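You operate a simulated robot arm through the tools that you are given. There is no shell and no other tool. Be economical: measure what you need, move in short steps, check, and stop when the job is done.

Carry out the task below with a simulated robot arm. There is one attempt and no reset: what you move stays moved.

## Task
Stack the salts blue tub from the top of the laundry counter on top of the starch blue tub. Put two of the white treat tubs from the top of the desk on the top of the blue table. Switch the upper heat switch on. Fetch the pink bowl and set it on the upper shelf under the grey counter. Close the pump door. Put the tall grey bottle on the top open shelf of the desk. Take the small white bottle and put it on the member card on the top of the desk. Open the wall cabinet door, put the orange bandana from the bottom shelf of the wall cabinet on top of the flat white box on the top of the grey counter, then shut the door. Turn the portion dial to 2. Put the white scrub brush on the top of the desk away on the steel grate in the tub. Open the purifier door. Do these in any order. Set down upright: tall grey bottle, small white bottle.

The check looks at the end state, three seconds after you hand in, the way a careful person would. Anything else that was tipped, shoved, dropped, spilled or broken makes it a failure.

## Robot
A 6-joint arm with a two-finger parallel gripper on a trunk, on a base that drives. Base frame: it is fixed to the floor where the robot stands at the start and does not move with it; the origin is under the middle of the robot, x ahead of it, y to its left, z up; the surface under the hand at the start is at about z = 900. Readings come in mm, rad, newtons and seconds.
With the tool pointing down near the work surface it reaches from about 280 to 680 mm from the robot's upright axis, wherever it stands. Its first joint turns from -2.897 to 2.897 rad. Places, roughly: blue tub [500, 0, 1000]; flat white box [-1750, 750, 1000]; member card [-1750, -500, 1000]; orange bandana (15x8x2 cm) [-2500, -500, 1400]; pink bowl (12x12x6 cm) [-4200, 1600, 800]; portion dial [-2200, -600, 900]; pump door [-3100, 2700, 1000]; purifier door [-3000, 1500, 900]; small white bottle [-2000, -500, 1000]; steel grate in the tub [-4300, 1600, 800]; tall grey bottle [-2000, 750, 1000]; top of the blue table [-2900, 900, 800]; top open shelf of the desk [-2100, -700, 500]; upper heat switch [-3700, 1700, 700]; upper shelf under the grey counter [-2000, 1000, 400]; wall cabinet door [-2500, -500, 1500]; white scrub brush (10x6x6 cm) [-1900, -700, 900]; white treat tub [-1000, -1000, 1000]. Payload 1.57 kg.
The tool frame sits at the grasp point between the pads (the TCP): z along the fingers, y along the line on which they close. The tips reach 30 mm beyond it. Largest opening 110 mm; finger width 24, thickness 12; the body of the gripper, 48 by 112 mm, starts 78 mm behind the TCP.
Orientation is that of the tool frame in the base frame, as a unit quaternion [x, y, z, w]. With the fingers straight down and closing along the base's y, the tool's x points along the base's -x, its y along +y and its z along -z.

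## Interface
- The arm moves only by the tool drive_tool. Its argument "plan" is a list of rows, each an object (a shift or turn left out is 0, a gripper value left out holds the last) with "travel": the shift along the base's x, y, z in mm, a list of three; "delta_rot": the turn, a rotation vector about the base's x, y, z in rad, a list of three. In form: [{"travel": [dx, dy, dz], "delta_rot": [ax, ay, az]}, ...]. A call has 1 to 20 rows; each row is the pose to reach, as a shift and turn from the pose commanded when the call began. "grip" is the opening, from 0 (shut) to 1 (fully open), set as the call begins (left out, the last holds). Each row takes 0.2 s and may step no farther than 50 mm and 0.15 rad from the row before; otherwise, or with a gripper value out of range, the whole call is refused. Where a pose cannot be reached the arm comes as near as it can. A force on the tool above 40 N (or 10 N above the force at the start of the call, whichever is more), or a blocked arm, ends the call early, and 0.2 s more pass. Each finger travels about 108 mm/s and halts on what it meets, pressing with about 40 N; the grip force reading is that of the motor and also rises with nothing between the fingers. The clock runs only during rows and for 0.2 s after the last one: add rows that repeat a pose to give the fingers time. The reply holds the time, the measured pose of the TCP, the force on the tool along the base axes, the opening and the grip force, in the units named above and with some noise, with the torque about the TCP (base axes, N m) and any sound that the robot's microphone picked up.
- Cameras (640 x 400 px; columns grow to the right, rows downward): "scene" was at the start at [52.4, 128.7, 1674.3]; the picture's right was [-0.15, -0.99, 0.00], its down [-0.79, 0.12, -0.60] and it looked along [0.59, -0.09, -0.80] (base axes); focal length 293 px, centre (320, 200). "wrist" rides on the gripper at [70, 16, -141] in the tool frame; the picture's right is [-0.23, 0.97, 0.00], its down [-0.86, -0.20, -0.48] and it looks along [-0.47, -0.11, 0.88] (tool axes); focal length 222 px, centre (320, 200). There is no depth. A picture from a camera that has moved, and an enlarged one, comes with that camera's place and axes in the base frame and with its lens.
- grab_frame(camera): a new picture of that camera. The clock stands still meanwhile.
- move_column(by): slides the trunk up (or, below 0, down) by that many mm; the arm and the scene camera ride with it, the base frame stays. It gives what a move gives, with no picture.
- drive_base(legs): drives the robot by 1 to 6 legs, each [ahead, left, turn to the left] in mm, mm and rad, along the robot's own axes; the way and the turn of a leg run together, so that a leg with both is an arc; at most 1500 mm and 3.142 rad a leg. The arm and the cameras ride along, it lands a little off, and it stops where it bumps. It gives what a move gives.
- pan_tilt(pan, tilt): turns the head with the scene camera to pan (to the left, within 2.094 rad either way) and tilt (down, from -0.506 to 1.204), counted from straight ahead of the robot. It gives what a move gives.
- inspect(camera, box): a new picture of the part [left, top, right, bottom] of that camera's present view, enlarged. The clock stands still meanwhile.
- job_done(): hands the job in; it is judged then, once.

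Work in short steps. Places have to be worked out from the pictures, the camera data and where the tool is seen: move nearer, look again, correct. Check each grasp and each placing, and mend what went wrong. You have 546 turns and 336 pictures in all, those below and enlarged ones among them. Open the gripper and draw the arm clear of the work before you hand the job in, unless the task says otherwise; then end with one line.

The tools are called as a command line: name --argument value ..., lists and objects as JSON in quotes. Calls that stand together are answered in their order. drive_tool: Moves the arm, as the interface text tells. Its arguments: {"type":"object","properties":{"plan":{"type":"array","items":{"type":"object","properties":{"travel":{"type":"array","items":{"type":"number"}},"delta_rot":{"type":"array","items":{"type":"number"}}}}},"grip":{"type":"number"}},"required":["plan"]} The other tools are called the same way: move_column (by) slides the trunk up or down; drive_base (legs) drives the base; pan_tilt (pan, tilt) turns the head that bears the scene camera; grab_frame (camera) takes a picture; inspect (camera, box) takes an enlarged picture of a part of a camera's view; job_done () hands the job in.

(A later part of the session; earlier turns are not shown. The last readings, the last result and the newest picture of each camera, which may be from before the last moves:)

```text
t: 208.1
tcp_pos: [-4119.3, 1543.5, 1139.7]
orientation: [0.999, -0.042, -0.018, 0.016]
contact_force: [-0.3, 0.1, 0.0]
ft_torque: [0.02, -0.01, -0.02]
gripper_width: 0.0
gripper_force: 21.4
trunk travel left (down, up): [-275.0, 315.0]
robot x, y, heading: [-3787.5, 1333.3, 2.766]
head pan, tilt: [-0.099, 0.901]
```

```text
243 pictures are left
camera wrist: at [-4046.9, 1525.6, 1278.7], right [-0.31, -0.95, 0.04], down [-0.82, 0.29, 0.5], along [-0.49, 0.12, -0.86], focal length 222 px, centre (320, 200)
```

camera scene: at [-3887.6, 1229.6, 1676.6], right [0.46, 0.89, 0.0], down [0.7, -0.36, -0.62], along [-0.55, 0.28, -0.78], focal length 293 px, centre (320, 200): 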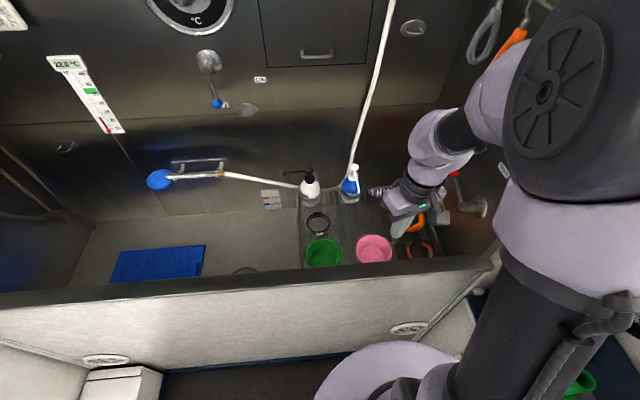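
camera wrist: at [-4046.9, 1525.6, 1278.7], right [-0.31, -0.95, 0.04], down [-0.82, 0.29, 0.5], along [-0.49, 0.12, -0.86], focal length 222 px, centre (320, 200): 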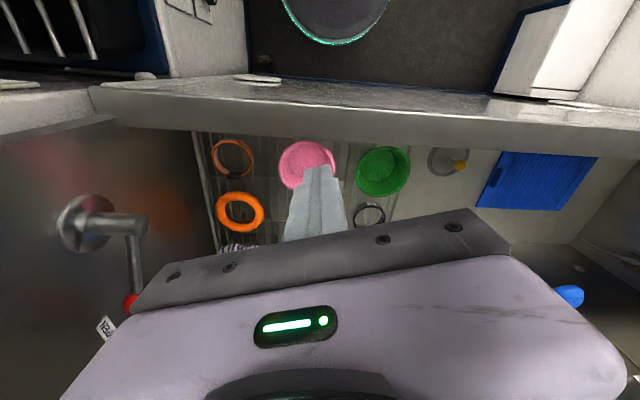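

Bowl centre ≈ (-4201,1589, rim z≈840). I'll grip its right rim (closing along W). Align yaw and move above that point, staying above the apron.

drive_tool --plan '[{"travel": [-10, 16, -20], "delta_rot": [0, 0, -0.1]}, {"travel": [-20, 33, -40], "delta_rot": [0, 0, -0.2]}, {"travel": [-31, 50, -70], "delta_rot": [0, 0, -0.287]}, {"travel": [-45, 75, -100], "delta_rot": [0, 0, -0.287]}, {"travel": [-61, 98, -130], "delta_rot": [0, 0, -0.287]}, {"travel": [-61, 98, -140], "delta_rot": [0, 0, -0.287]}]' --grip 0.42

grab_frame --camera "wrist"

```text
t: 209.5
tcp_pos: [-4180.3, 1641.3, 1001.4]
orientation: [0.982, -0.185, -0.025, 0.022]
contact_force: [0.6, 0.4, 0.4]
ft_torque: [0.02, 0.01, 0.0]
gripper_width: 46.0
gripper_force: 0.1
trunk travel left (down, up): [-275.0, 315.0]
robot x, y, heading: [-3788.2, 1333.7, 2.765]
head pan, tilt: [-0.099, 0.901]
```

```text
242 pictures are left
camera wrist: at [-4114.9, 1605.3, 1138.7], right [-0.56, -0.82, 0.06], down [-0.7, 0.51, 0.5], along [-0.45, 0.24, -0.86], focal length 222 px, centre (320, 200)
```

wrist: 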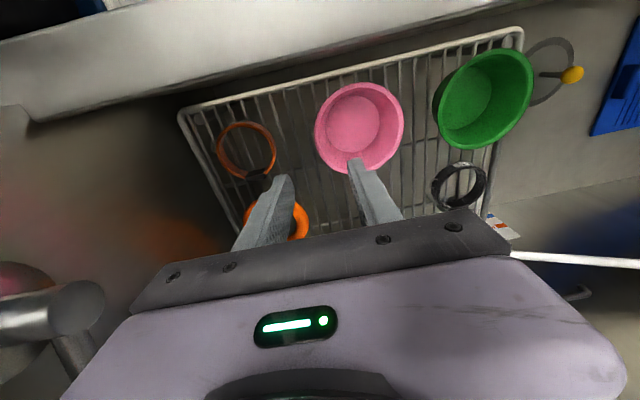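

Bowl centre (-4211,1583), rim z≈836. Align to right rim point (-4190,1637) and descend with the wall between the fingers.

drive_tool --plan '[{"travel": [-10, -4, -30]}, {"travel": [-10, -4, -75]}, {"travel": [-10, -4, -115]}, {"travel": [-10, -4, -115]}]'

grab_frame --camera "wrist"

```text
t: 210.5
tcp_pos: [-4191.0, 1637.6, 881.9]
orientation: [0.982, -0.185, -0.027, 0.02]
contact_force: [0.2, -0.7, -0.2]
ft_torque: [-0.01, -0.01, -0.02]
gripper_width: 46.6
gripper_force: 0.1
trunk travel left (down, up): [-275.0, 315.0]
robot x, y, heading: [-3787.0, 1330.8, 2.761]
head pan, tilt: [-0.099, 0.901]
```

```text
241 pictures are left
camera wrist: at [-4124.3, 1600.7, 1019.9], right [-0.56, -0.82, 0.06], down [-0.69, 0.51, 0.51], along [-0.45, 0.24, -0.86], focal length 222 px, centre (320, 200)
```

wrist: 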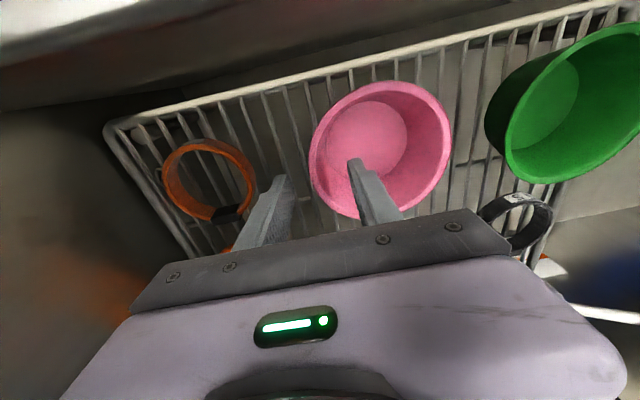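

Wall lies between the fingers. Lower to z≈834 and close.

drive_tool --plan '[{"travel": [0, 0, -25]}, {"travel": [0, 0, -46]}, {"travel": [0, 0, -46]}]'

drive_tool --plan '[{"travel": [0, 0, 0]}, {"travel": [0, 0, 0]}, {"travel": [0, 0, 0]}]' --grip 0

grab_frame --camera "wrist"

```text
t: 211.3
tcp_pos: [-4189.6, 1638.7, 838.8]
orientation: [0.982, -0.184, -0.027, 0.018]
contact_force: [0.1, 0.2, 0.4]
ft_torque: [0.03, -0.01, -0.01]
gripper_width: 46.2
gripper_force: 0.1
trunk travel left (down, up): [-275.0, 315.0]
robot x, y, heading: [-3787.5, 1337.0, 2.76]
head pan, tilt: [-0.099, 0.901]
```

```text
t: 212.1
tcp_pos: [-4189.9, 1637.7, 838.9]
orientation: [0.982, -0.184, -0.027, 0.018]
contact_force: [-3.1, -1.8, 17.0]
ft_torque: [-1.49, 0.61, -0.17]
gripper_width: 17.7
gripper_force: 32.5
trunk travel left (down, up): [-275.0, 315.0]
robot x, y, heading: [-3788.1, 1331.7, 2.763]
head pan, tilt: [-0.099, 0.901]
```

```text
240 pictures are left
camera wrist: at [-4123.5, 1600.2, 977.9], right [-0.56, -0.82, 0.05], down [-0.7, 0.51, 0.51], along [-0.45, 0.25, -0.86], focal length 222 px, centre (320, 200)
```

wrist: 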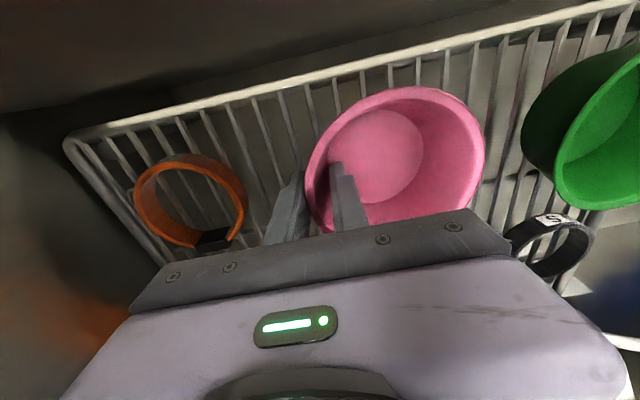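

Rim gripped (17.7 mm, sloped wall). Lift and check it holds.

drive_tool --plan '[{"travel": [0, 0, 15]}, {"travel": [0, 0, 30]}, {"travel": [0, 0, 60]}, {"travel": [0, 0, 100]}, {"travel": [0, 0, 145]}, {"travel": [0, 0, 190]}]'

grab_frame --camera "wrist"

grab_frame --camera "scene"

```text
t: 213.5
tcp_pos: [-4190.2, 1639.5, 1030.0]
orientation: [0.982, -0.185, -0.024, 0.019]
contact_force: [0.9, -0.1, -0.9]
ft_torque: [0.04, -0.02, 0.03]
gripper_width: 8.7
gripper_force: 27.7
trunk travel left (down, up): [-275.0, 315.0]
robot x, y, heading: [-3786.6, 1333.4, 2.762]
head pan, tilt: [-0.099, 0.901]
```

```text
239 pictures are left
camera wrist: at [-4125.5, 1603.3, 1169.2], right [-0.56, -0.82, 0.06], down [-0.7, 0.51, 0.5], along [-0.44, 0.24, -0.86], focal length 222 px, centre (320, 200)
```

wrist: 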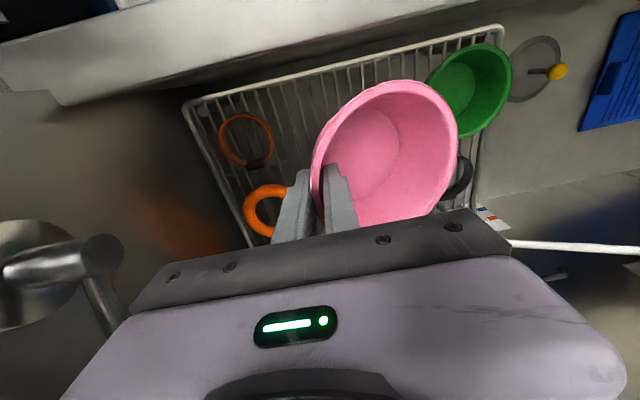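

```text
238 pictures are left
camera scene: at [-3887.0, 1229.2, 1676.6], right [0.46, 0.89, 0.0], down [0.7, -0.36, -0.62], along [-0.55, 0.29, -0.78], focal length 293 px, centre (320, 200)
```

scene: 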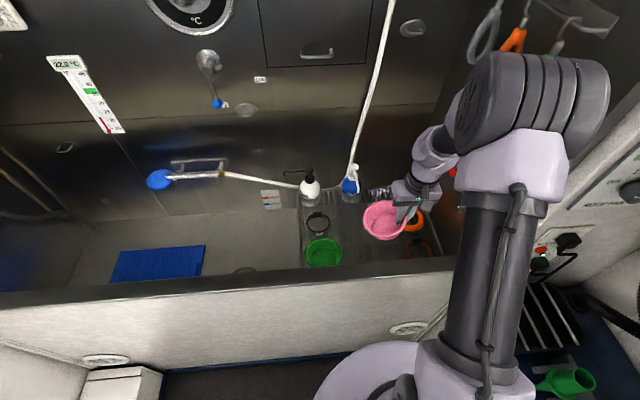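

Bowl lifted securely. I tuck the arm, move to the aisle and back up toward the grey counter.

drive_tool --plan '[{"travel": [20, -10, 30]}, {"travel": [45, -25, 60]}, {"travel": [70, -40, 95]}, {"travel": [95, -55, 130]}, {"travel": [115, -70, 160]}, {"travel": [115, -70, 160]}]'

drive_base --legs '[[-100, 620, 0], [-1000, 0, 0], [-760, 0, 0]]'

pan_tilt --pan 0.0 --tilt 0.7

grab_frame --camera "scene"

```text
t: 214.9
tcp_pos: [-4076.3, 1569.8, 1187.6]
orientation: [0.982, -0.185, -0.021, 0.014]
contact_force: [-0.4, 0.3, 0.0]
ft_torque: [0.01, -0.03, 0.01]
gripper_width: 8.9
gripper_force: 27.3
trunk travel left (down, up): [-275.0, 315.0]
robot x, y, heading: [-3788.0, 1331.4, 2.761]
head pan, tilt: [-0.099, 0.901]
```

```text
t: 216.5
tcp_pos: [-4115.3, 1422.9, 1186.9]
orientation: [0.983, -0.183, -0.018, 0.012]
contact_force: [1.3, -0.2, -1.6]
ft_torque: [0.02, 0.01, -0.01]
gripper_width: 8.8
gripper_force: 27.6
trunk travel left (down, up): [-275.0, 315.0]
robot x, y, heading: [-3817.9, 1186.9, 2.77]
head pan, tilt: [-0.099, 0.901]
stopped in leg 1: the robot was blocked; the commanded pose is now the measured one
```

```text
t: 217.2
tcp_pos: [-4111.9, 1423.6, 1187.0]
orientation: [0.983, -0.184, -0.02, 0.014]
contact_force: [0.1, -0.4, -0.6]
ft_torque: [0.02, -0.02, -0.04]
gripper_width: 9.0
gripper_force: 26.9
trunk travel left (down, up): [-275.0, 315.0]
robot x, y, heading: [-3817.3, 1184.9, 2.764]
head pan, tilt: [0.0, 0.7]
```

```text
237 pictures are left
camera scene: at [-3934.8, 1080.8, 1690.8], right [0.35, 0.94, 0.0], down [0.62, -0.23, -0.75], along [-0.7, 0.26, -0.66], focal length 293 px, centre (320, 200)
```

scene: 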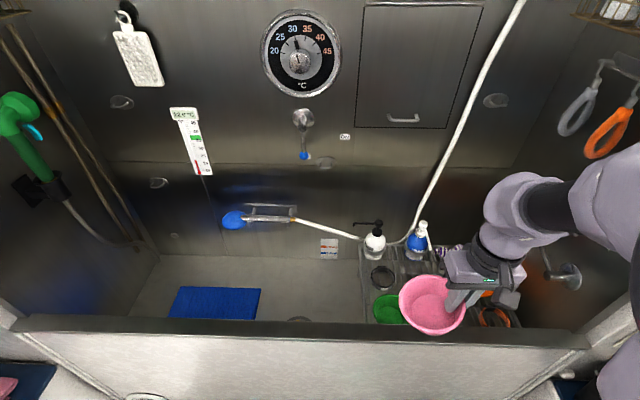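

Blocked after 150 mm with nothing visible in front. I try a pure sideways move.

drive_base --legs '[[0, 150, 0]]'

pan_tilt --pan 1.6 --tilt 1.1

grab_frame --camera "scene"

```text
t: 218.6
tcp_pos: [-4161.7, 1287.2, 1188.8]
orientation: [0.983, -0.184, -0.021, 0.012]
contact_force: [1.1, -0.5, -1.2]
ft_torque: [0.07, -0.05, 0.01]
gripper_width: 9.0
gripper_force: 27.5
trunk travel left (down, up): [-275.0, 315.0]
robot x, y, heading: [-3876.6, 1050.3, 2.769]
head pan, tilt: [0.0, 0.7]
```

```text
t: 220.3
tcp_pos: [-4162.6, 1288.0, 1188.0]
orientation: [0.983, -0.184, -0.02, 0.013]
contact_force: [-0.6, -0.6, -0.6]
ft_torque: [0.06, 0.0, 0.03]
gripper_width: 8.9
gripper_force: 27.1
trunk travel left (down, up): [-275.0, 315.0]
robot x, y, heading: [-3877.5, 1053.5, 2.768]
head pan, tilt: [1.6, 1.1]
```

```text
236 pictures are left
camera scene: at [-3927.9, 855.8, 1662.7], right [-0.94, 0.34, 0.0], down [0.3, 0.84, -0.45], along [-0.15, -0.43, -0.89], focal length 293 px, centre (320, 200)
```

scene: 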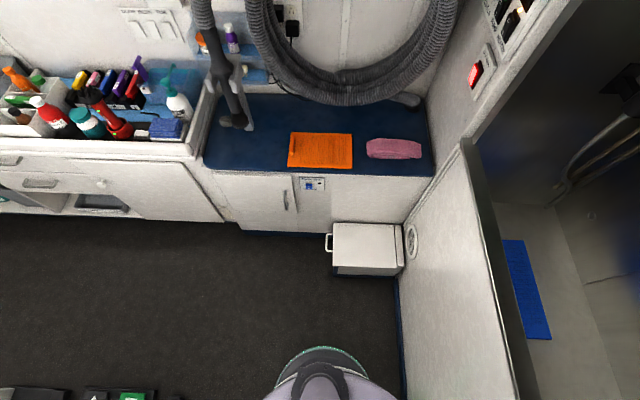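

It moved fine. Continue left to the aisle line, then back up.

drive_base --legs '[[0, 340, 0], [-900, 0, 0], [-900, 0, 0]]'

pan_tilt --pan 0.3 --tilt 0.7

grab_frame --camera "scene"

```text
t: 222.7
tcp_pos: [-4287.6, 968.7, 1186.8]
orientation: [0.983, -0.183, -0.02, 0.012]
contact_force: [-0.3, 0.5, -1.1]
ft_torque: [0.05, -0.02, -0.01]
gripper_width: 8.8
gripper_force: 27.0
trunk travel left (down, up): [-275.0, 315.0]
robot x, y, heading: [-3998.3, 734.1, 2.773]
head pan, tilt: [1.6, 1.1]
stopped in leg 1: the robot was blocked; the commanded pose is now the measured one
```

```text
t: 224.2
tcp_pos: [-4289.2, 966.8, 1187.6]
orientation: [0.983, -0.183, -0.021, 0.013]
contact_force: [-1.4, -0.4, -1.4]
ft_torque: [0.06, -0.03, 0.02]
gripper_width: 8.6
gripper_force: 27.1
trunk travel left (down, up): [-275.0, 315.0]
robot x, y, heading: [-3999.6, 730.5, 2.768]
head pan, tilt: [0.3, 0.7]
```

```text
235 pictures are left
camera scene: at [-4115.8, 601.4, 1692.7], right [0.07, 1.0, 0.0], down [0.64, -0.05, -0.76], along [-0.76, 0.05, -0.64], focal length 293 px, centre (320, 200)
```

scene: 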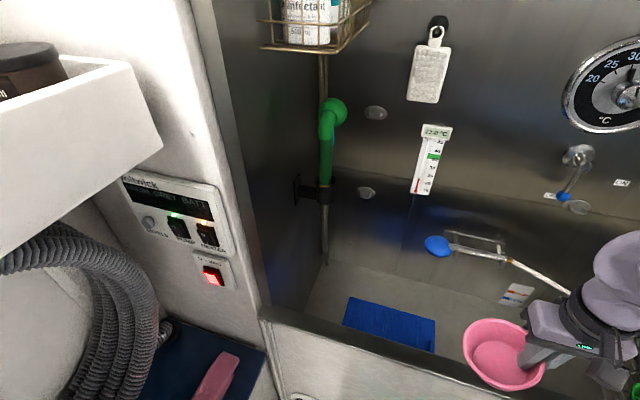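

At the aisle line (slightly bumped on the left). Now back up.

drive_base --legs '[[-100, -30, 0], [-900, 0, 0], [-800, 0, 0]]'

pan_tilt --pan -0.4 --tilt 0.7

grab_frame --camera "scene"

```text
t: 233.5
tcp_pos: [-2601.5, 356.9, 1188.4]
orientation: [0.984, -0.174, -0.021, 0.013]
contact_force: [0.3, 0.1, -0.9]
ft_torque: [0.04, 0.0, 0.01]
gripper_width: 8.8
gripper_force: 27.2
trunk travel left (down, up): [-275.0, 315.0]
robot x, y, heading: [-2309.6, 129.5, 2.791]
head pan, tilt: [0.3, 0.7]
```

```text
t: 234.6
tcp_pos: [-2601.5, 357.2, 1187.4]
orientation: [0.985, -0.173, -0.021, 0.013]
contact_force: [-0.7, -0.1, -1.2]
ft_torque: [0.02, -0.02, -0.02]
gripper_width: 8.9
gripper_force: 27.6
trunk travel left (down, up): [-275.0, 315.0]
robot x, y, heading: [-2307.9, 131.3, 2.789]
head pan, tilt: [-0.4, 0.7]
```

```text
234 pictures are left
camera scene: at [-2400.2, 46.8, 1692.7], right [0.68, 0.73, 0.0], down [0.47, -0.44, -0.76], along [-0.56, 0.52, -0.64], focal length 293 px, centre (320, 200)
```

scene: 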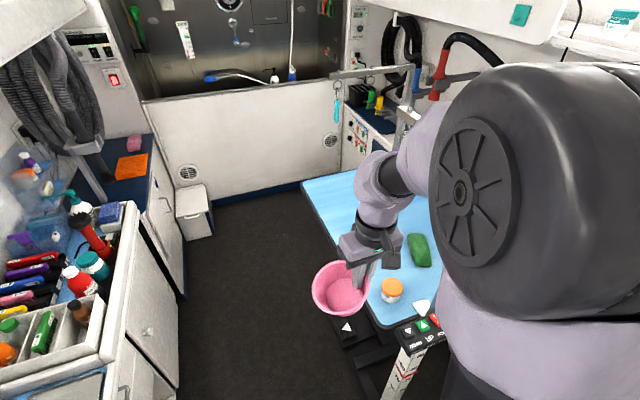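

Turn right to face the grey counter and look.

drive_base --legs '[[-50, 0, 0], [0, 0, -1.585]]'

pan_tilt --pan 0.0 --tilt 0.75

grab_frame --camera "scene"

grab_frame --camera "wrist"

```text
t: 239.4
tcp_pos: [-2026.4, 399.4, 1188.8]
orientation: [-0.563, 0.826, 0.024, 0.006]
contact_force: [-0.8, -0.2, -2.0]
ft_torque: [-0.02, -0.03, 0.01]
gripper_width: 8.6
gripper_force: 27.1
trunk travel left (down, up): [-275.0, 315.0]
robot x, y, heading: [-2264.4, 112.6, 1.196]
head pan, tilt: [-0.4, 0.7]
```

```text
t: 240.3
tcp_pos: [-2025.7, 398.9, 1187.6]
orientation: [-0.564, 0.826, 0.024, 0.007]
contact_force: [-0.3, -0.2, -1.2]
ft_torque: [-0.02, -0.06, 0.0]
gripper_width: 8.7
gripper_force: 27.6
trunk travel left (down, up): [-275.0, 315.0]
robot x, y, heading: [-2260.6, 110.4, 1.196]
head pan, tilt: [0.0, 0.75]
```

```text
233 pictures are left
camera scene: at [-2369.0, 219.8, 1688.5], right [0.93, -0.37, 0.0], down [-0.25, -0.63, -0.73], along [0.27, 0.68, -0.68], focal length 293 px, centre (320, 200)
```

scene: 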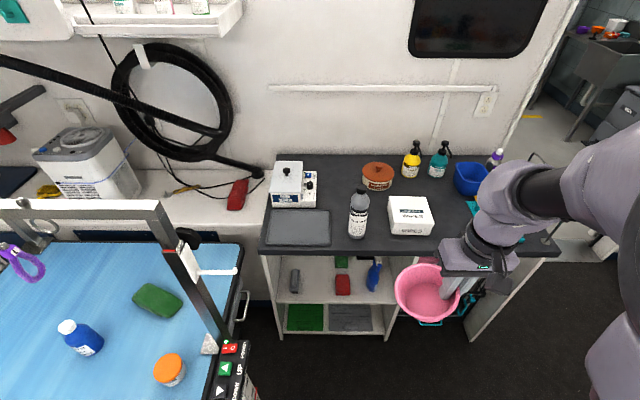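

```text
232 pictures are left
camera wrist: at [-2065.2, 333.2, 1326.2], right [-0.82, 0.56, 0.04], down [0.5, 0.7, 0.5], along [0.26, 0.43, -0.86], focal length 222 px, centre (320, 200)
```

wrist: 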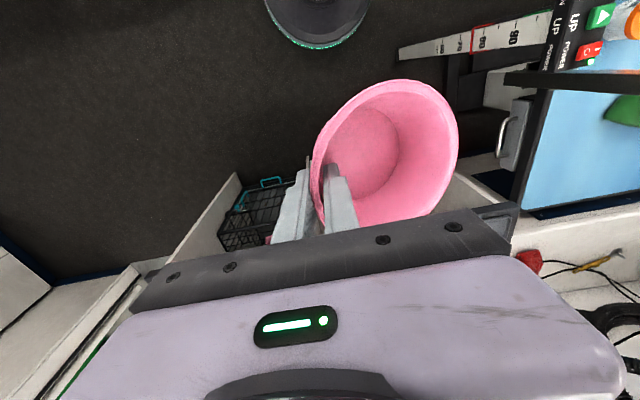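

Zoom on the shelf unit under the grey counter to find a free spot.

inspect --camera "scene" --box '[250, 235, 420, 345]'

```text
3.64 times, centred on (335, 290) of scene
camera zoom: at [-2369.0, 219.8, 1688.5], right [0.93, -0.37, 0.0], down [-0.25, -0.63, -0.73], along [0.27, 0.68, -0.68], focal length 1066 px, centre (266, -127)
```

zoom: 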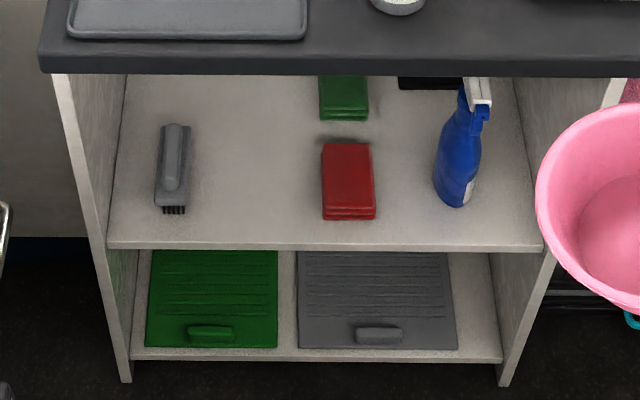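

Free spot between the grey brush and the red box (L≈2296). I drive a bit closer, then rotate the tool −90° so the bowl is ahead of the gripper.

drive_base --legs '[[200, 40, 0]]'

drive_tool --plan '[{"travel": [0, 0, 0], "delta_rot": [0, 0, -0.14]}, {"travel": [0, 0, 0], "delta_rot": [0, 0, -0.28]}, {"travel": [0, 0, 0], "delta_rot": [0, 0, -0.42]}, {"travel": [0, 0, 0], "delta_rot": [0, 0, -0.56]}, {"travel": [0, 0, 0], "delta_rot": [0, 0, -0.7]}, {"travel": [0, 0, 0], "delta_rot": [0, 0, -0.84]}, {"travel": [0, 0, 0], "delta_rot": [0, 0, -0.98]}, {"travel": [0, 0, 0], "delta_rot": [0, 0, -1.12]}, {"travel": [0, 0, 0], "delta_rot": [0, 0, -1.26]}, {"travel": [0, 0, 0], "delta_rot": [0, 0, -1.4]}, {"travel": [0, 0, 0], "delta_rot": [0, 0, -1.54]}, {"travel": [0, 0, 0], "delta_rot": [0, 0, -1.57]}]'

grab_frame --camera "scene"

```text
t: 241.9
tcp_pos: [-1990.3, 598.8, 1187.5]
orientation: [-0.565, 0.825, 0.024, 0.005]
contact_force: [-0.2, 1.3, -1.4]
ft_torque: [-0.03, -0.04, 0.0]
gripper_width: 8.9
gripper_force: 27.1
trunk travel left (down, up): [-275.0, 315.0]
robot x, y, heading: [-2225.4, 307.2, 1.191]
head pan, tilt: [0.0, 0.75]
```

```text
t: 244.1
tcp_pos: [-1892.3, 441.9, 1106.3]
orientation: [0.052, 0.988, 0.082, 0.123]
contact_force: [-0.3, 1.4, 0.5]
ft_torque: [-0.16, -0.04, -0.01]
gripper_width: 8.7
gripper_force: 27.1
out of reach, approached as far as the arm can: row 1, 2, 3, 4, 5, 6, 7, 8, 9, 10
trunk travel left (down, up): [-275.0, 315.0]
robot x, y, heading: [-2226.3, 314.4, 1.194]
head pan, tilt: [0.0, 0.75]
stopped in row 10: the force on the tool passed its limit at 55 N (the readings are from after the stop); the commanded pose is now the measured one
```

```text
230 pictures are left
camera scene: at [-2338.1, 424.5, 1687.7], right [0.93, -0.37, 0.0], down [-0.25, -0.64, -0.73], along [0.27, 0.68, -0.68], focal length 293 px, centre (320, 200)
```

scene: 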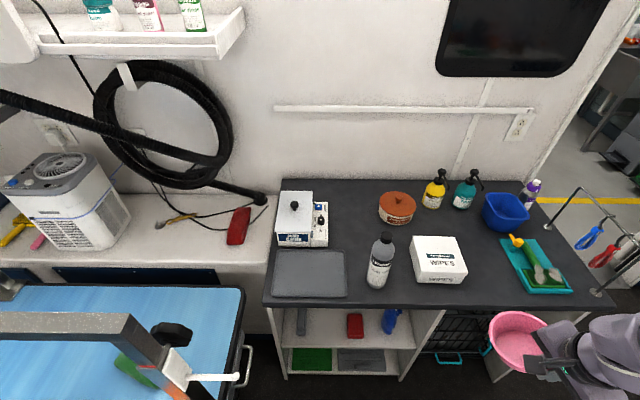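

The rotation ran the arm against a limit (tool drifted and tilted). Check the wrist view before correcting.

grab_frame --camera "wrist"

pan_tilt --pan -0.45 --tilt 0.8

grab_frame --camera "scene"

```text
229 pictures are left
camera wrist: at [-1994.2, 444.8, 1227.3], right [0.3, 0.93, 0.22], down [0.69, -0.37, 0.62], along [0.66, -0.03, -0.75], focal length 222 px, centre (320, 200)
```

wrist: 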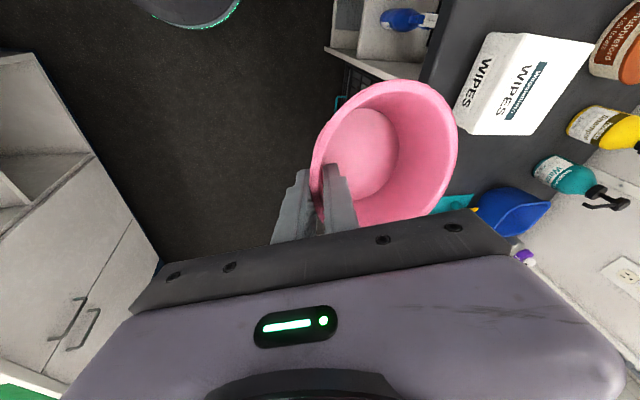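

```text
t: 245.0
tcp_pos: [-1887.6, 437.8, 1105.8]
orientation: [0.053, 0.988, 0.085, 0.122]
contact_force: [-0.3, -0.8, -0.9]
ft_torque: [-0.06, 0.01, -0.02]
gripper_width: 8.5
gripper_force: 27.0
trunk travel left (down, up): [-275.0, 315.0]
robot x, y, heading: [-2228.5, 311.4, 1.193]
head pan, tilt: [-0.45, 0.799]
```

```text
228 pictures are left
camera scene: at [-2304.0, 396.0, 1684.5], right [0.68, -0.74, 0.0], down [-0.53, -0.49, -0.7], along [0.51, 0.47, -0.72], focal length 293 px, centre (320, 200)
```

scene: 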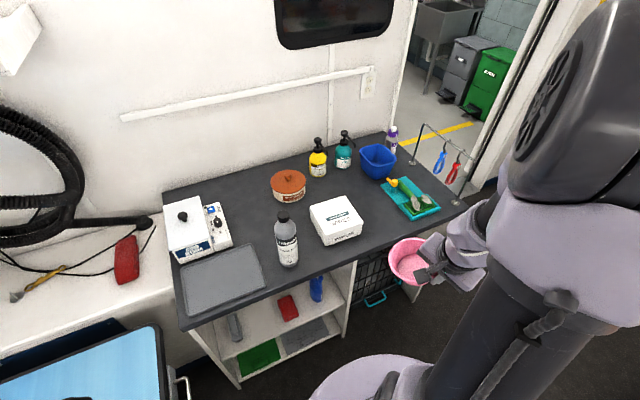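

Bowl is still held. The tucked, high pose is at the edge of the arm's reach; I back the base 80 mm, then level the tool while extending it outward and slightly lower.

drive_base --legs '[[-90, 0, 0]]'

drive_tool --plan '[{"travel": [15, 20, -10], "delta_rot": [-0.06, 0.1, 0]}, {"travel": [20, 50, -30], "delta_rot": [-0.12, 0.19, 0]}, {"travel": [20, 85, -50], "delta_rot": [-0.157, 0.253, 0]}, {"travel": [10, 120, -60], "delta_rot": [-0.157, 0.253, 0]}, {"travel": [0, 150, -60], "delta_rot": [-0.157, 0.253, 0]}, {"travel": [0, 150, -60], "delta_rot": [-0.157, 0.253, 0]}]'

grab_frame --camera "scene"

```text
t: 246.1
tcp_pos: [-1921.6, 356.3, 1107.1]
orientation: [0.052, 0.988, 0.084, 0.121]
contact_force: [0.3, -0.8, -1.3]
ft_torque: [0.01, 0.02, 0.03]
gripper_width: 8.8
gripper_force: 27.5
trunk travel left (down, up): [-275.0, 315.0]
robot x, y, heading: [-2260.2, 228.4, 1.194]
head pan, tilt: [-0.45, 0.799]
```

```text
t: 247.5
tcp_pos: [-1941.6, 423.4, 995.6]
orientation: [0.047, 0.997, 0.056, 0.029]
contact_force: [0.8, 0.7, -1.4]
ft_torque: [-0.08, 0.01, -0.02]
gripper_width: 8.5
gripper_force: 27.4
out of reach, approached as far as the arm can: row 1, 2, 3, 4, 5, 6
trunk travel left (down, up): [-275.0, 315.0]
robot x, y, heading: [-2262.5, 227.0, 1.193]
head pan, tilt: [-0.45, 0.799]
```

```text
227 pictures are left
camera scene: at [-2336.2, 314.3, 1684.5], right [0.68, -0.74, 0.0], down [-0.53, -0.49, -0.7], along [0.51, 0.47, -0.72], focal length 293 px, centre (320, 200)
```

scene: 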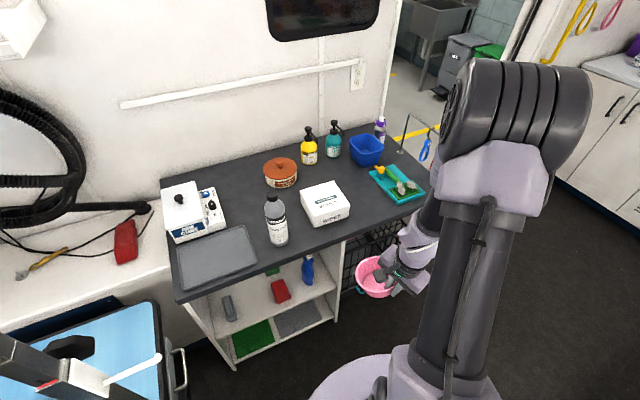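

Arm seems to be in an awkward wrist configuration. I go back to a neutral pose (tool heading = robot heading, extended ~460 mm, z≈1000) to regain freedom.

drive_tool --plan '[{"travel": [0, 10, 5], "delta_rot": [0, 0, 0.14]}, {"travel": [-5, 30, 10], "delta_rot": [0, 0, 0.28]}, {"travel": [-15, 60, 20], "delta_rot": [0, 0, 0.42]}, {"travel": [-30, 90, 30], "delta_rot": [0, 0, 0.56]}, {"travel": [-50, 120, 40], "delta_rot": [0, 0, 0.7]}, {"travel": [-75, 150, 45], "delta_rot": [0, 0, 0.84]}, {"travel": [-100, 180, 50], "delta_rot": [0, 0, 0.98]}, {"travel": [-125, 205, 50], "delta_rot": [0, 0, 1.12]}, {"travel": [-145, 225, 50], "delta_rot": [0, 0, 1.26]}, {"travel": [-155, 235, 50], "delta_rot": [0, 0, 1.29]}]'

grab_frame --camera "scene"

```text
t: 249.7
tcp_pos: [-2098.1, 661.1, 1044.2]
orientation: [-0.563, 0.824, 0.065, -0.012]
contact_force: [0.0, 0.8, -1.5]
ft_torque: [-0.02, -0.04, -0.02]
gripper_width: 8.5
gripper_force: 27.6
out of reach, approached as far as the arm can: row 4, 5, 6, 7, 8
trunk travel left (down, up): [-275.0, 315.0]
robot x, y, heading: [-2257.5, 226.3, 1.192]
head pan, tilt: [-0.45, 0.799]
```

```text
226 pictures are left
camera scene: at [-2336.8, 314.0, 1684.5], right [0.68, -0.74, 0.0], down [-0.53, -0.49, -0.7], along [0.51, 0.47, -0.72], focal length 293 px, centre (320, 200)
```

scene: 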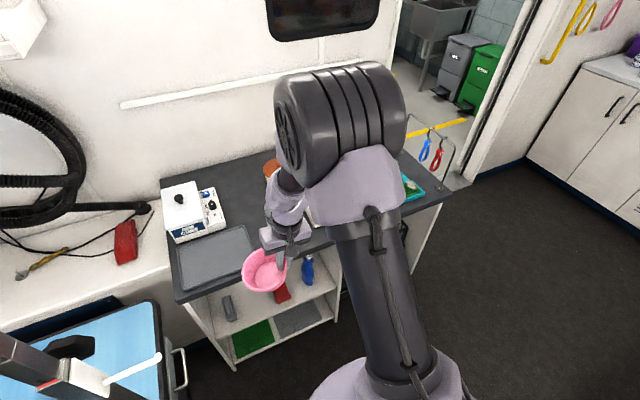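

Back near neutral. Level the tool, then test a −0.6 yaw here.

drive_tool --plan '[{"travel": [0, 10, 0], "delta_rot": [-0.094, -0.093, 0]}, {"travel": [0, 10, 0], "delta_rot": [-0.094, -0.093, 0]}]'

drive_tool --plan '[{"travel": [0, 0, 0], "delta_rot": [0, 0, -0.14]}, {"travel": [0, 0, 0], "delta_rot": [0, 0, -0.28]}, {"travel": [0, 0, 0], "delta_rot": [0, 0, -0.42]}, {"travel": [0, 0, 0], "delta_rot": [0, 0, -0.56]}]'

```text
t: 250.3
tcp_pos: [-2097.4, 661.0, 1044.4]
orientation: [-0.563, 0.824, 0.064, -0.011]
contact_force: [-0.3, -0.8, -2.0]
ft_torque: [0.01, -0.04, 0.02]
gripper_width: 8.3
gripper_force: 27.6
out of reach, approached as far as the arm can: row 1, 2
trunk travel left (down, up): [-275.0, 315.0]
robot x, y, heading: [-2259.7, 225.9, 1.195]
head pan, tilt: [-0.45, 0.799]
```

```text
t: 251.3
tcp_pos: [-2058.8, 594.5, 1001.4]
orientation: [-0.313, 0.946, 0.08, 0.008]
contact_force: [0.8, -0.2, -1.2]
ft_torque: [0.0, 0.04, -0.01]
gripper_width: 8.5
gripper_force: 27.4
out of reach, approached as far as the arm can: row 1, 2, 3, 4
trunk travel left (down, up): [-275.0, 315.0]
robot x, y, heading: [-2259.6, 227.4, 1.195]
head pan, tilt: [-0.45, 0.799]
```

The wrist is at its clockwise limit in this configuration, so I'll reach the same orientation by turning counter-clockwise (~270°) in the free space in front of the counter.

drive_tool --plan '[{"travel": [-5, -12, 10], "delta_rot": [0, 0, 0.14]}, {"travel": [-10, -24, 20], "delta_rot": [0, 0, 0.28]}, {"travel": [-15, -37, 30], "delta_rot": [0, 0, 0.42]}, {"travel": [-15, -37, 30], "delta_rot": [0, 0, 0.56]}, {"travel": [-15, -37, 30], "delta_rot": [0, 0, 0.7]}, {"travel": [-15, -37, 30], "delta_rot": [0, 0, 0.84]}, {"travel": [-15, -37, 30], "delta_rot": [0, 0, 0.98]}, {"travel": [-15, -37, 30], "delta_rot": [0, 0, 1.12]}, {"travel": [-15, -37, 30], "delta_rot": [0, 0, 1.26]}, {"travel": [-15, -37, 30], "delta_rot": [0, 0, 1.4]}, {"travel": [-15, -37, 30], "delta_rot": [0, 0, 1.54]}, {"travel": [-15, -37, 30], "delta_rot": [0, 0, 1.68]}, {"travel": [-15, -37, 30], "delta_rot": [0, 0, 1.82]}, {"travel": [-15, -37, 30], "delta_rot": [0, 0, 1.96]}]'

grab_frame --camera "scene"

```text
t: 254.3
tcp_pos: [-2075.1, 558.3, 1031.0]
orientation: [0.961, -0.268, -0.048, 0.049]
contact_force: [-0.4, 0.6, -0.9]
ft_torque: [0.05, -0.03, 0.04]
gripper_width: 8.3
gripper_force: 27.5
trunk travel left (down, up): [-275.0, 315.0]
robot x, y, heading: [-2255.3, 227.9, 1.193]
head pan, tilt: [-0.45, 0.799]
```

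```text
225 pictures are left
camera scene: at [-2336.7, 313.9, 1684.5], right [0.68, -0.74, 0.0], down [-0.53, -0.49, -0.7], along [0.51, 0.47, -0.72], focal length 293 px, centre (320, 200)
```

scene: 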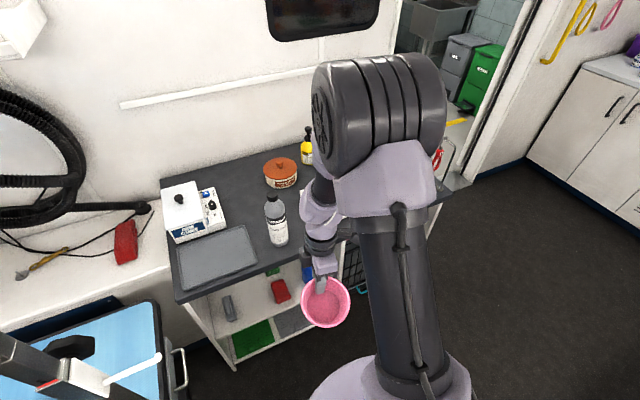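

Rotation works this way. Level the tool, then continue counter-clockwise by ~3.3 rad.

drive_tool --plan '[{"travel": [0, 0, 0], "delta_rot": [0.068, -0.118, 0]}, {"travel": [0, 0, 0], "delta_rot": [0.068, -0.118, 0]}]'

drive_tool --plan '[{"delta_rot": [0, 0, 0.15]}, {"delta_rot": [0, 0, 0.3]}, {"delta_rot": [0, 0, 0.45]}, {"delta_rot": [0, 0, 0.6]}, {"delta_rot": [0, 0, 0.75]}, {"delta_rot": [0, 0, 0.9]}, {"delta_rot": [0, 0, 1.05]}, {"delta_rot": [0, 0, 1.2]}, {"delta_rot": [0, 0, 1.35]}, {"delta_rot": [0, 0, 1.5]}, {"delta_rot": [0, 0, 1.65]}, {"delta_rot": [0, 0, 1.8]}, {"delta_rot": [0, 0, 1.95]}, {"delta_rot": [0, 0, 2.1]}, {"delta_rot": [0, 0, 2.25]}, {"delta_rot": [0, 0, 2.4]}]'

drive_tool --plan '[{"delta_rot": [0, 0, 0.15]}, {"delta_rot": [0, 0, 0.3]}, {"delta_rot": [0, 0, 0.45]}, {"delta_rot": [0, 0, 0.6]}, {"delta_rot": [0, 0, 0.75]}, {"delta_rot": [0, 0, 0.9]}]'

grab_frame --camera "scene"

grab_frame --camera "wrist"

```text
t: 254.9
tcp_pos: [-2077.9, 552.9, 1023.4]
orientation: [0.963, -0.268, -0.027, -0.012]
contact_force: [0.9, 0.3, -1.3]
ft_torque: [0.01, -0.03, -0.04]
gripper_width: 8.4
gripper_force: 27.2
out of reach, approached as far as the arm can: row 1, 2
trunk travel left (down, up): [-275.0, 315.0]
robot x, y, heading: [-2259.2, 227.3, 1.195]
head pan, tilt: [-0.45, 0.799]
```

```text
t: 258.3
tcp_pos: [-2085.2, 551.5, 1015.3]
orientation: [0.599, 0.8, -0.02, -0.029]
contact_force: [0.1, 0.1, -0.7]
ft_torque: [-0.02, 0.05, 0.0]
gripper_width: 8.4
gripper_force: 27.1
out of reach, approached as far as the arm can: row 8, 9, 10, 11, 12, 13, 14, 15, 16
trunk travel left (down, up): [-275.0, 315.0]
robot x, y, heading: [-2258.7, 228.2, 1.196]
head pan, tilt: [-0.45, 0.799]
```

```text
t: 259.7
tcp_pos: [-2090.2, 551.2, 1012.6]
orientation: [0.192, 0.98, -0.02, -0.041]
contact_force: [0.3, -0.3, -0.9]
ft_torque: [-0.07, 0.01, 0.0]
gripper_width: 8.1
gripper_force: 27.2
out of reach, approached as far as the arm can: row 4, 5, 6
trunk travel left (down, up): [-275.0, 315.0]
robot x, y, heading: [-2256.2, 227.8, 1.191]
head pan, tilt: [-0.45, 0.799]
```

```text
224 pictures are left
camera scene: at [-2336.6, 313.9, 1684.5], right [0.68, -0.74, 0.0], down [-0.53, -0.49, -0.7], along [0.51, 0.47, -0.72], focal length 293 px, centre (320, 200)
```

scene: 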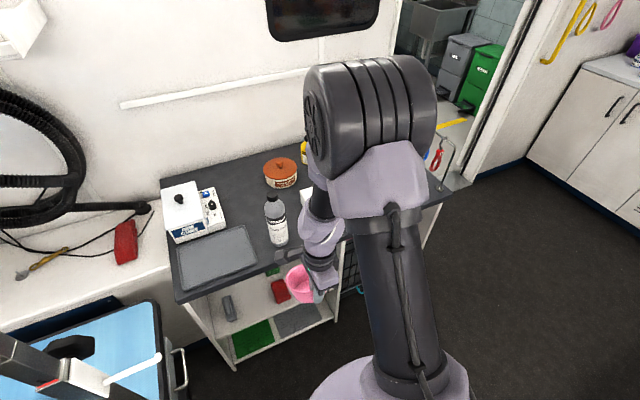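

```text
223 pictures are left
camera wrist: at [-2137.8, 595.7, 1156.2], right [0.58, 0.81, -0.07], down [0.76, -0.5, 0.43], along [0.31, -0.3, -0.9], focal length 222 px, centre (320, 200)
```

wrist: 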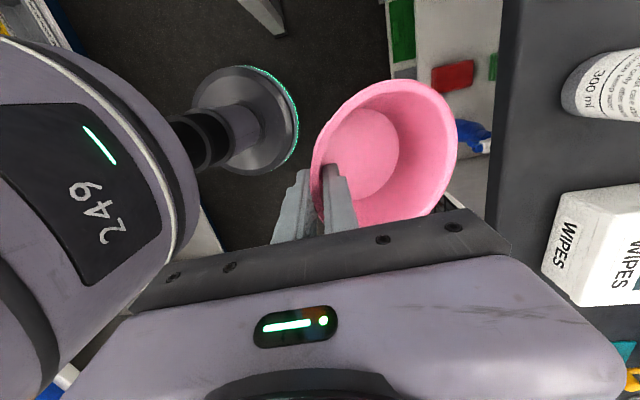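

Bowl is now ahead of the gripper, facing the shelf. Lower the trunk and look again.

move_column --by -270

drive_tool --plan '[{"travel": [-35, 13, -20], "delta_rot": [0.02, -0.08, 0]}, {"travel": [-70, 27, -40], "delta_rot": [0.02, -0.08, 0]}, {"travel": [-105, 40, -60], "delta_rot": [0.02, -0.08, 0]}, {"travel": [-138, 53, -80], "delta_rot": [0.02, -0.08, 0]}, {"travel": [-138, 53, -80], "delta_rot": [0.02, -0.08, 0]}]'

pan_tilt --pan 0.1 --tilt 0.9

grab_frame --camera "scene"

grab_frame --camera "wrist"

```text
t: 262.4
tcp_pos: [-2090.7, 550.3, 742.3]
orientation: [0.195, 0.98, -0.02, -0.04]
contact_force: [-0.7, -0.2, -1.5]
ft_torque: [-0.03, 0.0, -0.02]
gripper_width: 8.3
gripper_force: 27.0
trunk travel left (down, up): [-5.0, 585.0]
robot x, y, heading: [-2258.4, 225.1, 1.193]
head pan, tilt: [-0.45, 0.799]
```

```text
t: 263.6
tcp_pos: [-2229.1, 598.4, 657.5]
orientation: [0.194, 0.981, 0.0, -0.011]
contact_force: [-0.8, 0.0, -1.2]
ft_torque: [-0.08, 0.03, -0.01]
gripper_width: 8.4
gripper_force: 27.1
out of reach, approached as far as the arm can: row 1, 2, 3, 4, 5
trunk travel left (down, up): [-5.0, 585.0]
robot x, y, heading: [-2257.2, 226.2, 1.197]
head pan, tilt: [-0.45, 0.799]
```

```text
t: 264.6
tcp_pos: [-2228.2, 598.1, 657.5]
orientation: [0.194, 0.981, 0.0, -0.011]
contact_force: [-0.4, -0.4, -1.1]
ft_torque: [-0.04, -0.02, 0.01]
gripper_width: 8.8
gripper_force: 27.7
trunk travel left (down, up): [-5.0, 585.0]
robot x, y, heading: [-2254.2, 225.3, 1.194]
head pan, tilt: [0.099, 0.901]
```

```text
222 pictures are left
camera scene: at [-2375.4, 331.9, 1406.6], right [0.96, -0.27, 0.0], down [-0.21, -0.75, -0.62], along [0.17, 0.6, -0.78], focal length 293 px, centre (320, 200)
```

scene: 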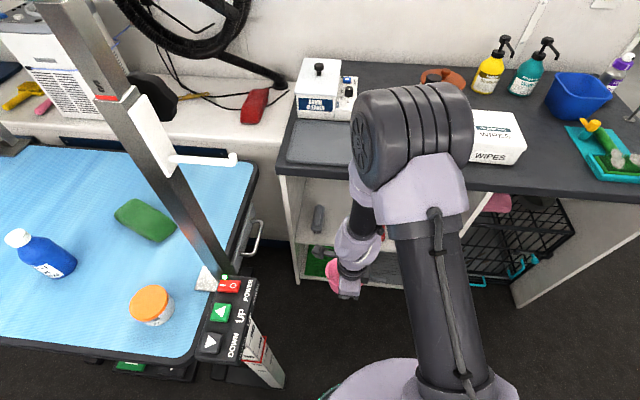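

```text
221 pictures are left
camera wrist: at [-2284.4, 638.4, 799.9], right [0.58, 0.81, -0.01], down [0.72, -0.51, 0.46], along [0.37, -0.28, -0.89], focal length 222 px, centre (320, 200)
```

wrist: 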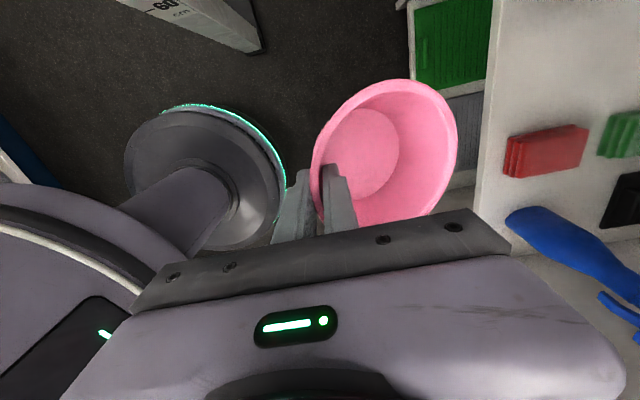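

Shelf is at z≈400 but a vertical tool would bring the forearm into the counter edge. I'll set the bowl temporarily on the empty grey tray on the counter and regrip it with a forward-pitched tool. Raise the trunk first.

move_column --by 330

drive_tool --plan '[{"travel": [-20, 15, 0]}, {"travel": [-40, 30, 10]}, {"travel": [-60, 50, 20]}]'

pan_tilt --pan 0.3 --tilt 0.8

grab_frame --camera "scene"

grab_frame --camera "wrist"

```text
t: 267.8
tcp_pos: [-2228.4, 597.4, 987.4]
orientation: [0.195, 0.981, 0.0, -0.01]
contact_force: [0.3, 0.0, -0.5]
ft_torque: [-0.04, -0.01, -0.03]
gripper_width: 8.1
gripper_force: 27.2
trunk travel left (down, up): [-335.0, 255.0]
robot x, y, heading: [-2257.5, 223.5, 1.192]
head pan, tilt: [0.099, 0.901]
```

```text
t: 268.6
tcp_pos: [-2288.7, 643.7, 1006.2]
orientation: [0.194, 0.981, -0.001, -0.026]
contact_force: [0.2, 0.6, -1.2]
ft_torque: [-0.02, -0.01, -0.01]
gripper_width: 8.1
gripper_force: 27.4
out of reach, approached as far as the arm can: row 2, 3
trunk travel left (down, up): [-335.0, 255.0]
robot x, y, heading: [-2258.3, 225.8, 1.197]
head pan, tilt: [0.099, 0.901]
```

```text
t: 269.4
tcp_pos: [-2286.8, 643.0, 1005.2]
orientation: [0.194, 0.981, -0.002, -0.026]
contact_force: [0.8, -0.8, -1.2]
ft_torque: [-0.07, 0.03, 0.01]
gripper_width: 8.4
gripper_force: 27.2
trunk travel left (down, up): [-335.0, 255.0]
robot x, y, heading: [-2259.7, 225.4, 1.191]
head pan, tilt: [0.3, 0.799]
```

```text
220 pictures are left
camera scene: at [-2390.0, 339.8, 1744.4], right [1.0, -0.08, 0.0], down [-0.06, -0.72, -0.7], along [0.05, 0.69, -0.72], focal length 293 px, centre (320, 200)
```

scene: 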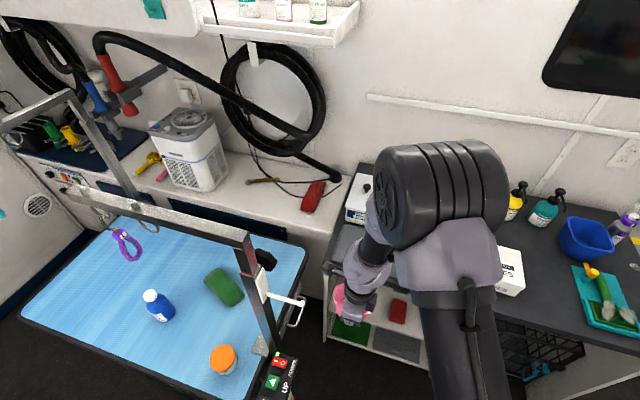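

```text
219 pictures are left
camera wrist: at [-2339.3, 684.1, 1149.3], right [0.58, 0.81, -0.02], down [0.74, -0.51, 0.44], along [0.35, -0.27, -0.9], focal length 222 px, centre (320, 200)
```

wrist: 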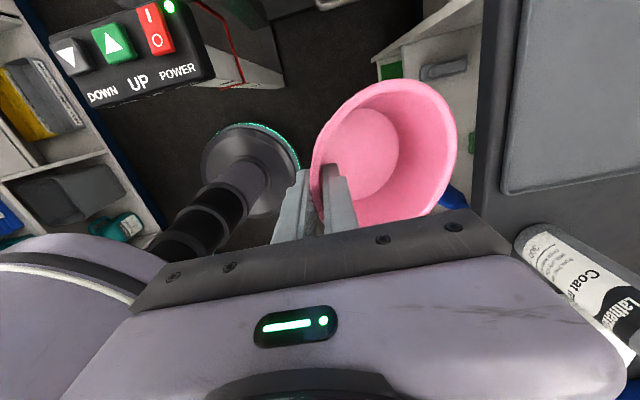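

TCP is in line with the tray. Move forward over it.

drive_tool --plan '[{"travel": [16, 42, 0]}, {"travel": [32, 84, 0]}, {"travel": [48, 126, 0]}, {"travel": [64, 168, 0]}, {"travel": [78, 205, 0]}, {"travel": [89, 229, 0]}, {"travel": [89, 229, 0]}]'

grab_frame --camera "wrist"

grab_frame --camera "scene"

```text
t: 271.0
tcp_pos: [-2198.5, 872.5, 1006.3]
orientation: [0.194, 0.981, -0.001, -0.011]
contact_force: [0.0, -0.8, -1.8]
ft_torque: [-0.01, -0.01, 0.04]
gripper_width: 8.2
gripper_force: 26.9
out of reach, approached as far as the arm can: row 1, 3, 4
trunk travel left (down, up): [-335.0, 255.0]
robot x, y, heading: [-2258.2, 226.9, 1.188]
head pan, tilt: [0.3, 0.799]
```

```text
218 pictures are left
camera wrist: at [-2254.3, 913.5, 1148.2], right [0.58, 0.81, -0.01], down [0.72, -0.51, 0.46], along [0.37, -0.28, -0.89], focal length 222 px, centre (320, 200)
```

wrist: 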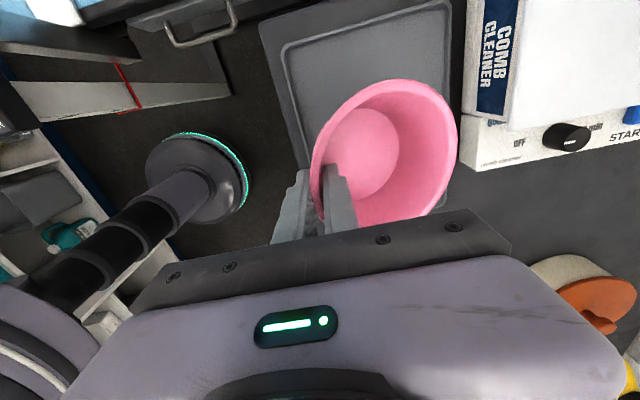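

```text
217 pictures are left
camera scene: at [-2390.2, 339.3, 1744.5], right [1.0, -0.08, 0.0], down [-0.05, -0.71, -0.7], along [0.05, 0.7, -0.72], focal length 293 px, centre (320, 200)
```

scene: 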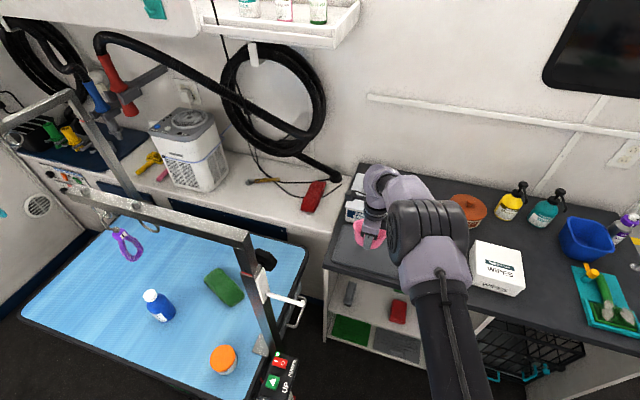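

Bowl is above the tray, clear of the comb cleaner. Lower slowly to contact.

drive_tool --plan '[{"travel": [-15, 6, -25]}, {"travel": [-15, 6, -45]}, {"travel": [-15, 6, -58]}, {"travel": [-15, 6, -66]}, {"travel": [-15, 6, -72]}, {"travel": [-15, 6, -77]}]'

grab_frame --camera "wrist"

```text
t: 272.4
tcp_pos: [-2213.8, 877.8, 929.1]
orientation: [0.195, 0.981, 0.0, -0.011]
contact_force: [-0.4, -2.3, 6.6]
ft_torque: [0.27, -0.22, -0.05]
gripper_width: 8.4
gripper_force: 27.6
trunk travel left (down, up): [-335.0, 255.0]
robot x, y, heading: [-2260.7, 227.4, 1.194]
head pan, tilt: [0.3, 0.799]
```

```text
216 pictures are left
camera wrist: at [-2269.8, 918.7, 1071.0], right [0.58, 0.81, -0.01], down [0.72, -0.51, 0.46], along [0.37, -0.27, -0.89], focal length 222 px, centre (320, 200)
```

wrist: 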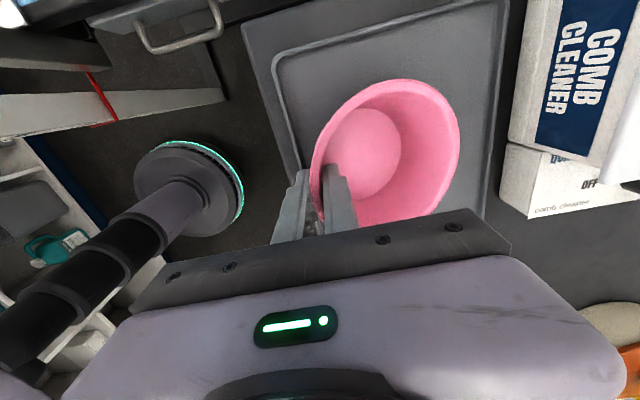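

Contact begins. Press a few mm more to flatten, then open.

drive_tool --plan '[{"travel": [0, 0, -4]}, {"travel": [0, 0, -8]}, {"travel": [0, 0, -12]}]'

drive_tool --plan '[{"travel": [0, 0, 0]}, {"travel": [0, 0, 0]}, {"travel": [0, 0, 0]}]' --grip 0.35

grab_frame --camera "wrist"

```text
t: 273.2
tcp_pos: [-2213.2, 876.9, 918.0]
orientation: [0.195, 0.981, 0.001, -0.011]
contact_force: [-3.6, -5.1, 20.1]
ft_torque: [1.19, -0.61, 0.07]
gripper_width: 12.5
gripper_force: 29.4
trunk travel left (down, up): [-335.0, 255.0]
robot x, y, heading: [-2252.3, 230.4, 1.195]
head pan, tilt: [0.3, 0.799]
```

```text
t: 274.0
tcp_pos: [-2213.4, 877.0, 914.5]
orientation: [0.194, 0.981, -0.001, -0.011]
contact_force: [0.6, -0.2, 0.1]
ft_torque: [0.02, -0.01, -0.01]
gripper_width: 38.5
gripper_force: 0.0
trunk travel left (down, up): [-335.0, 255.0]
robot x, y, heading: [-2261.1, 227.8, 1.196]
head pan, tilt: [0.3, 0.799]
```

```text
215 pictures are left
camera wrist: at [-2269.9, 918.4, 1057.0], right [0.58, 0.81, -0.01], down [0.72, -0.51, 0.46], along [0.37, -0.28, -0.89], focal length 222 px, centre (320, 200)
```

wrist: 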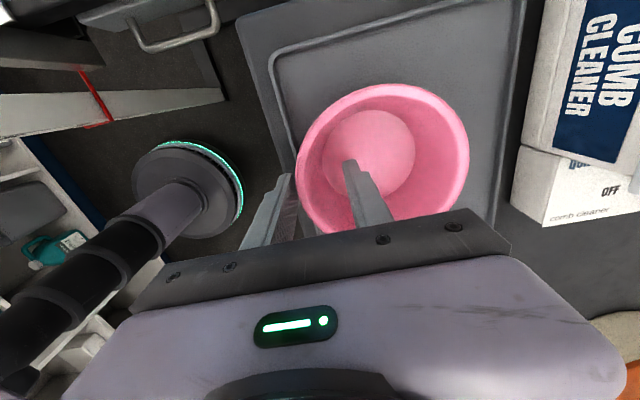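

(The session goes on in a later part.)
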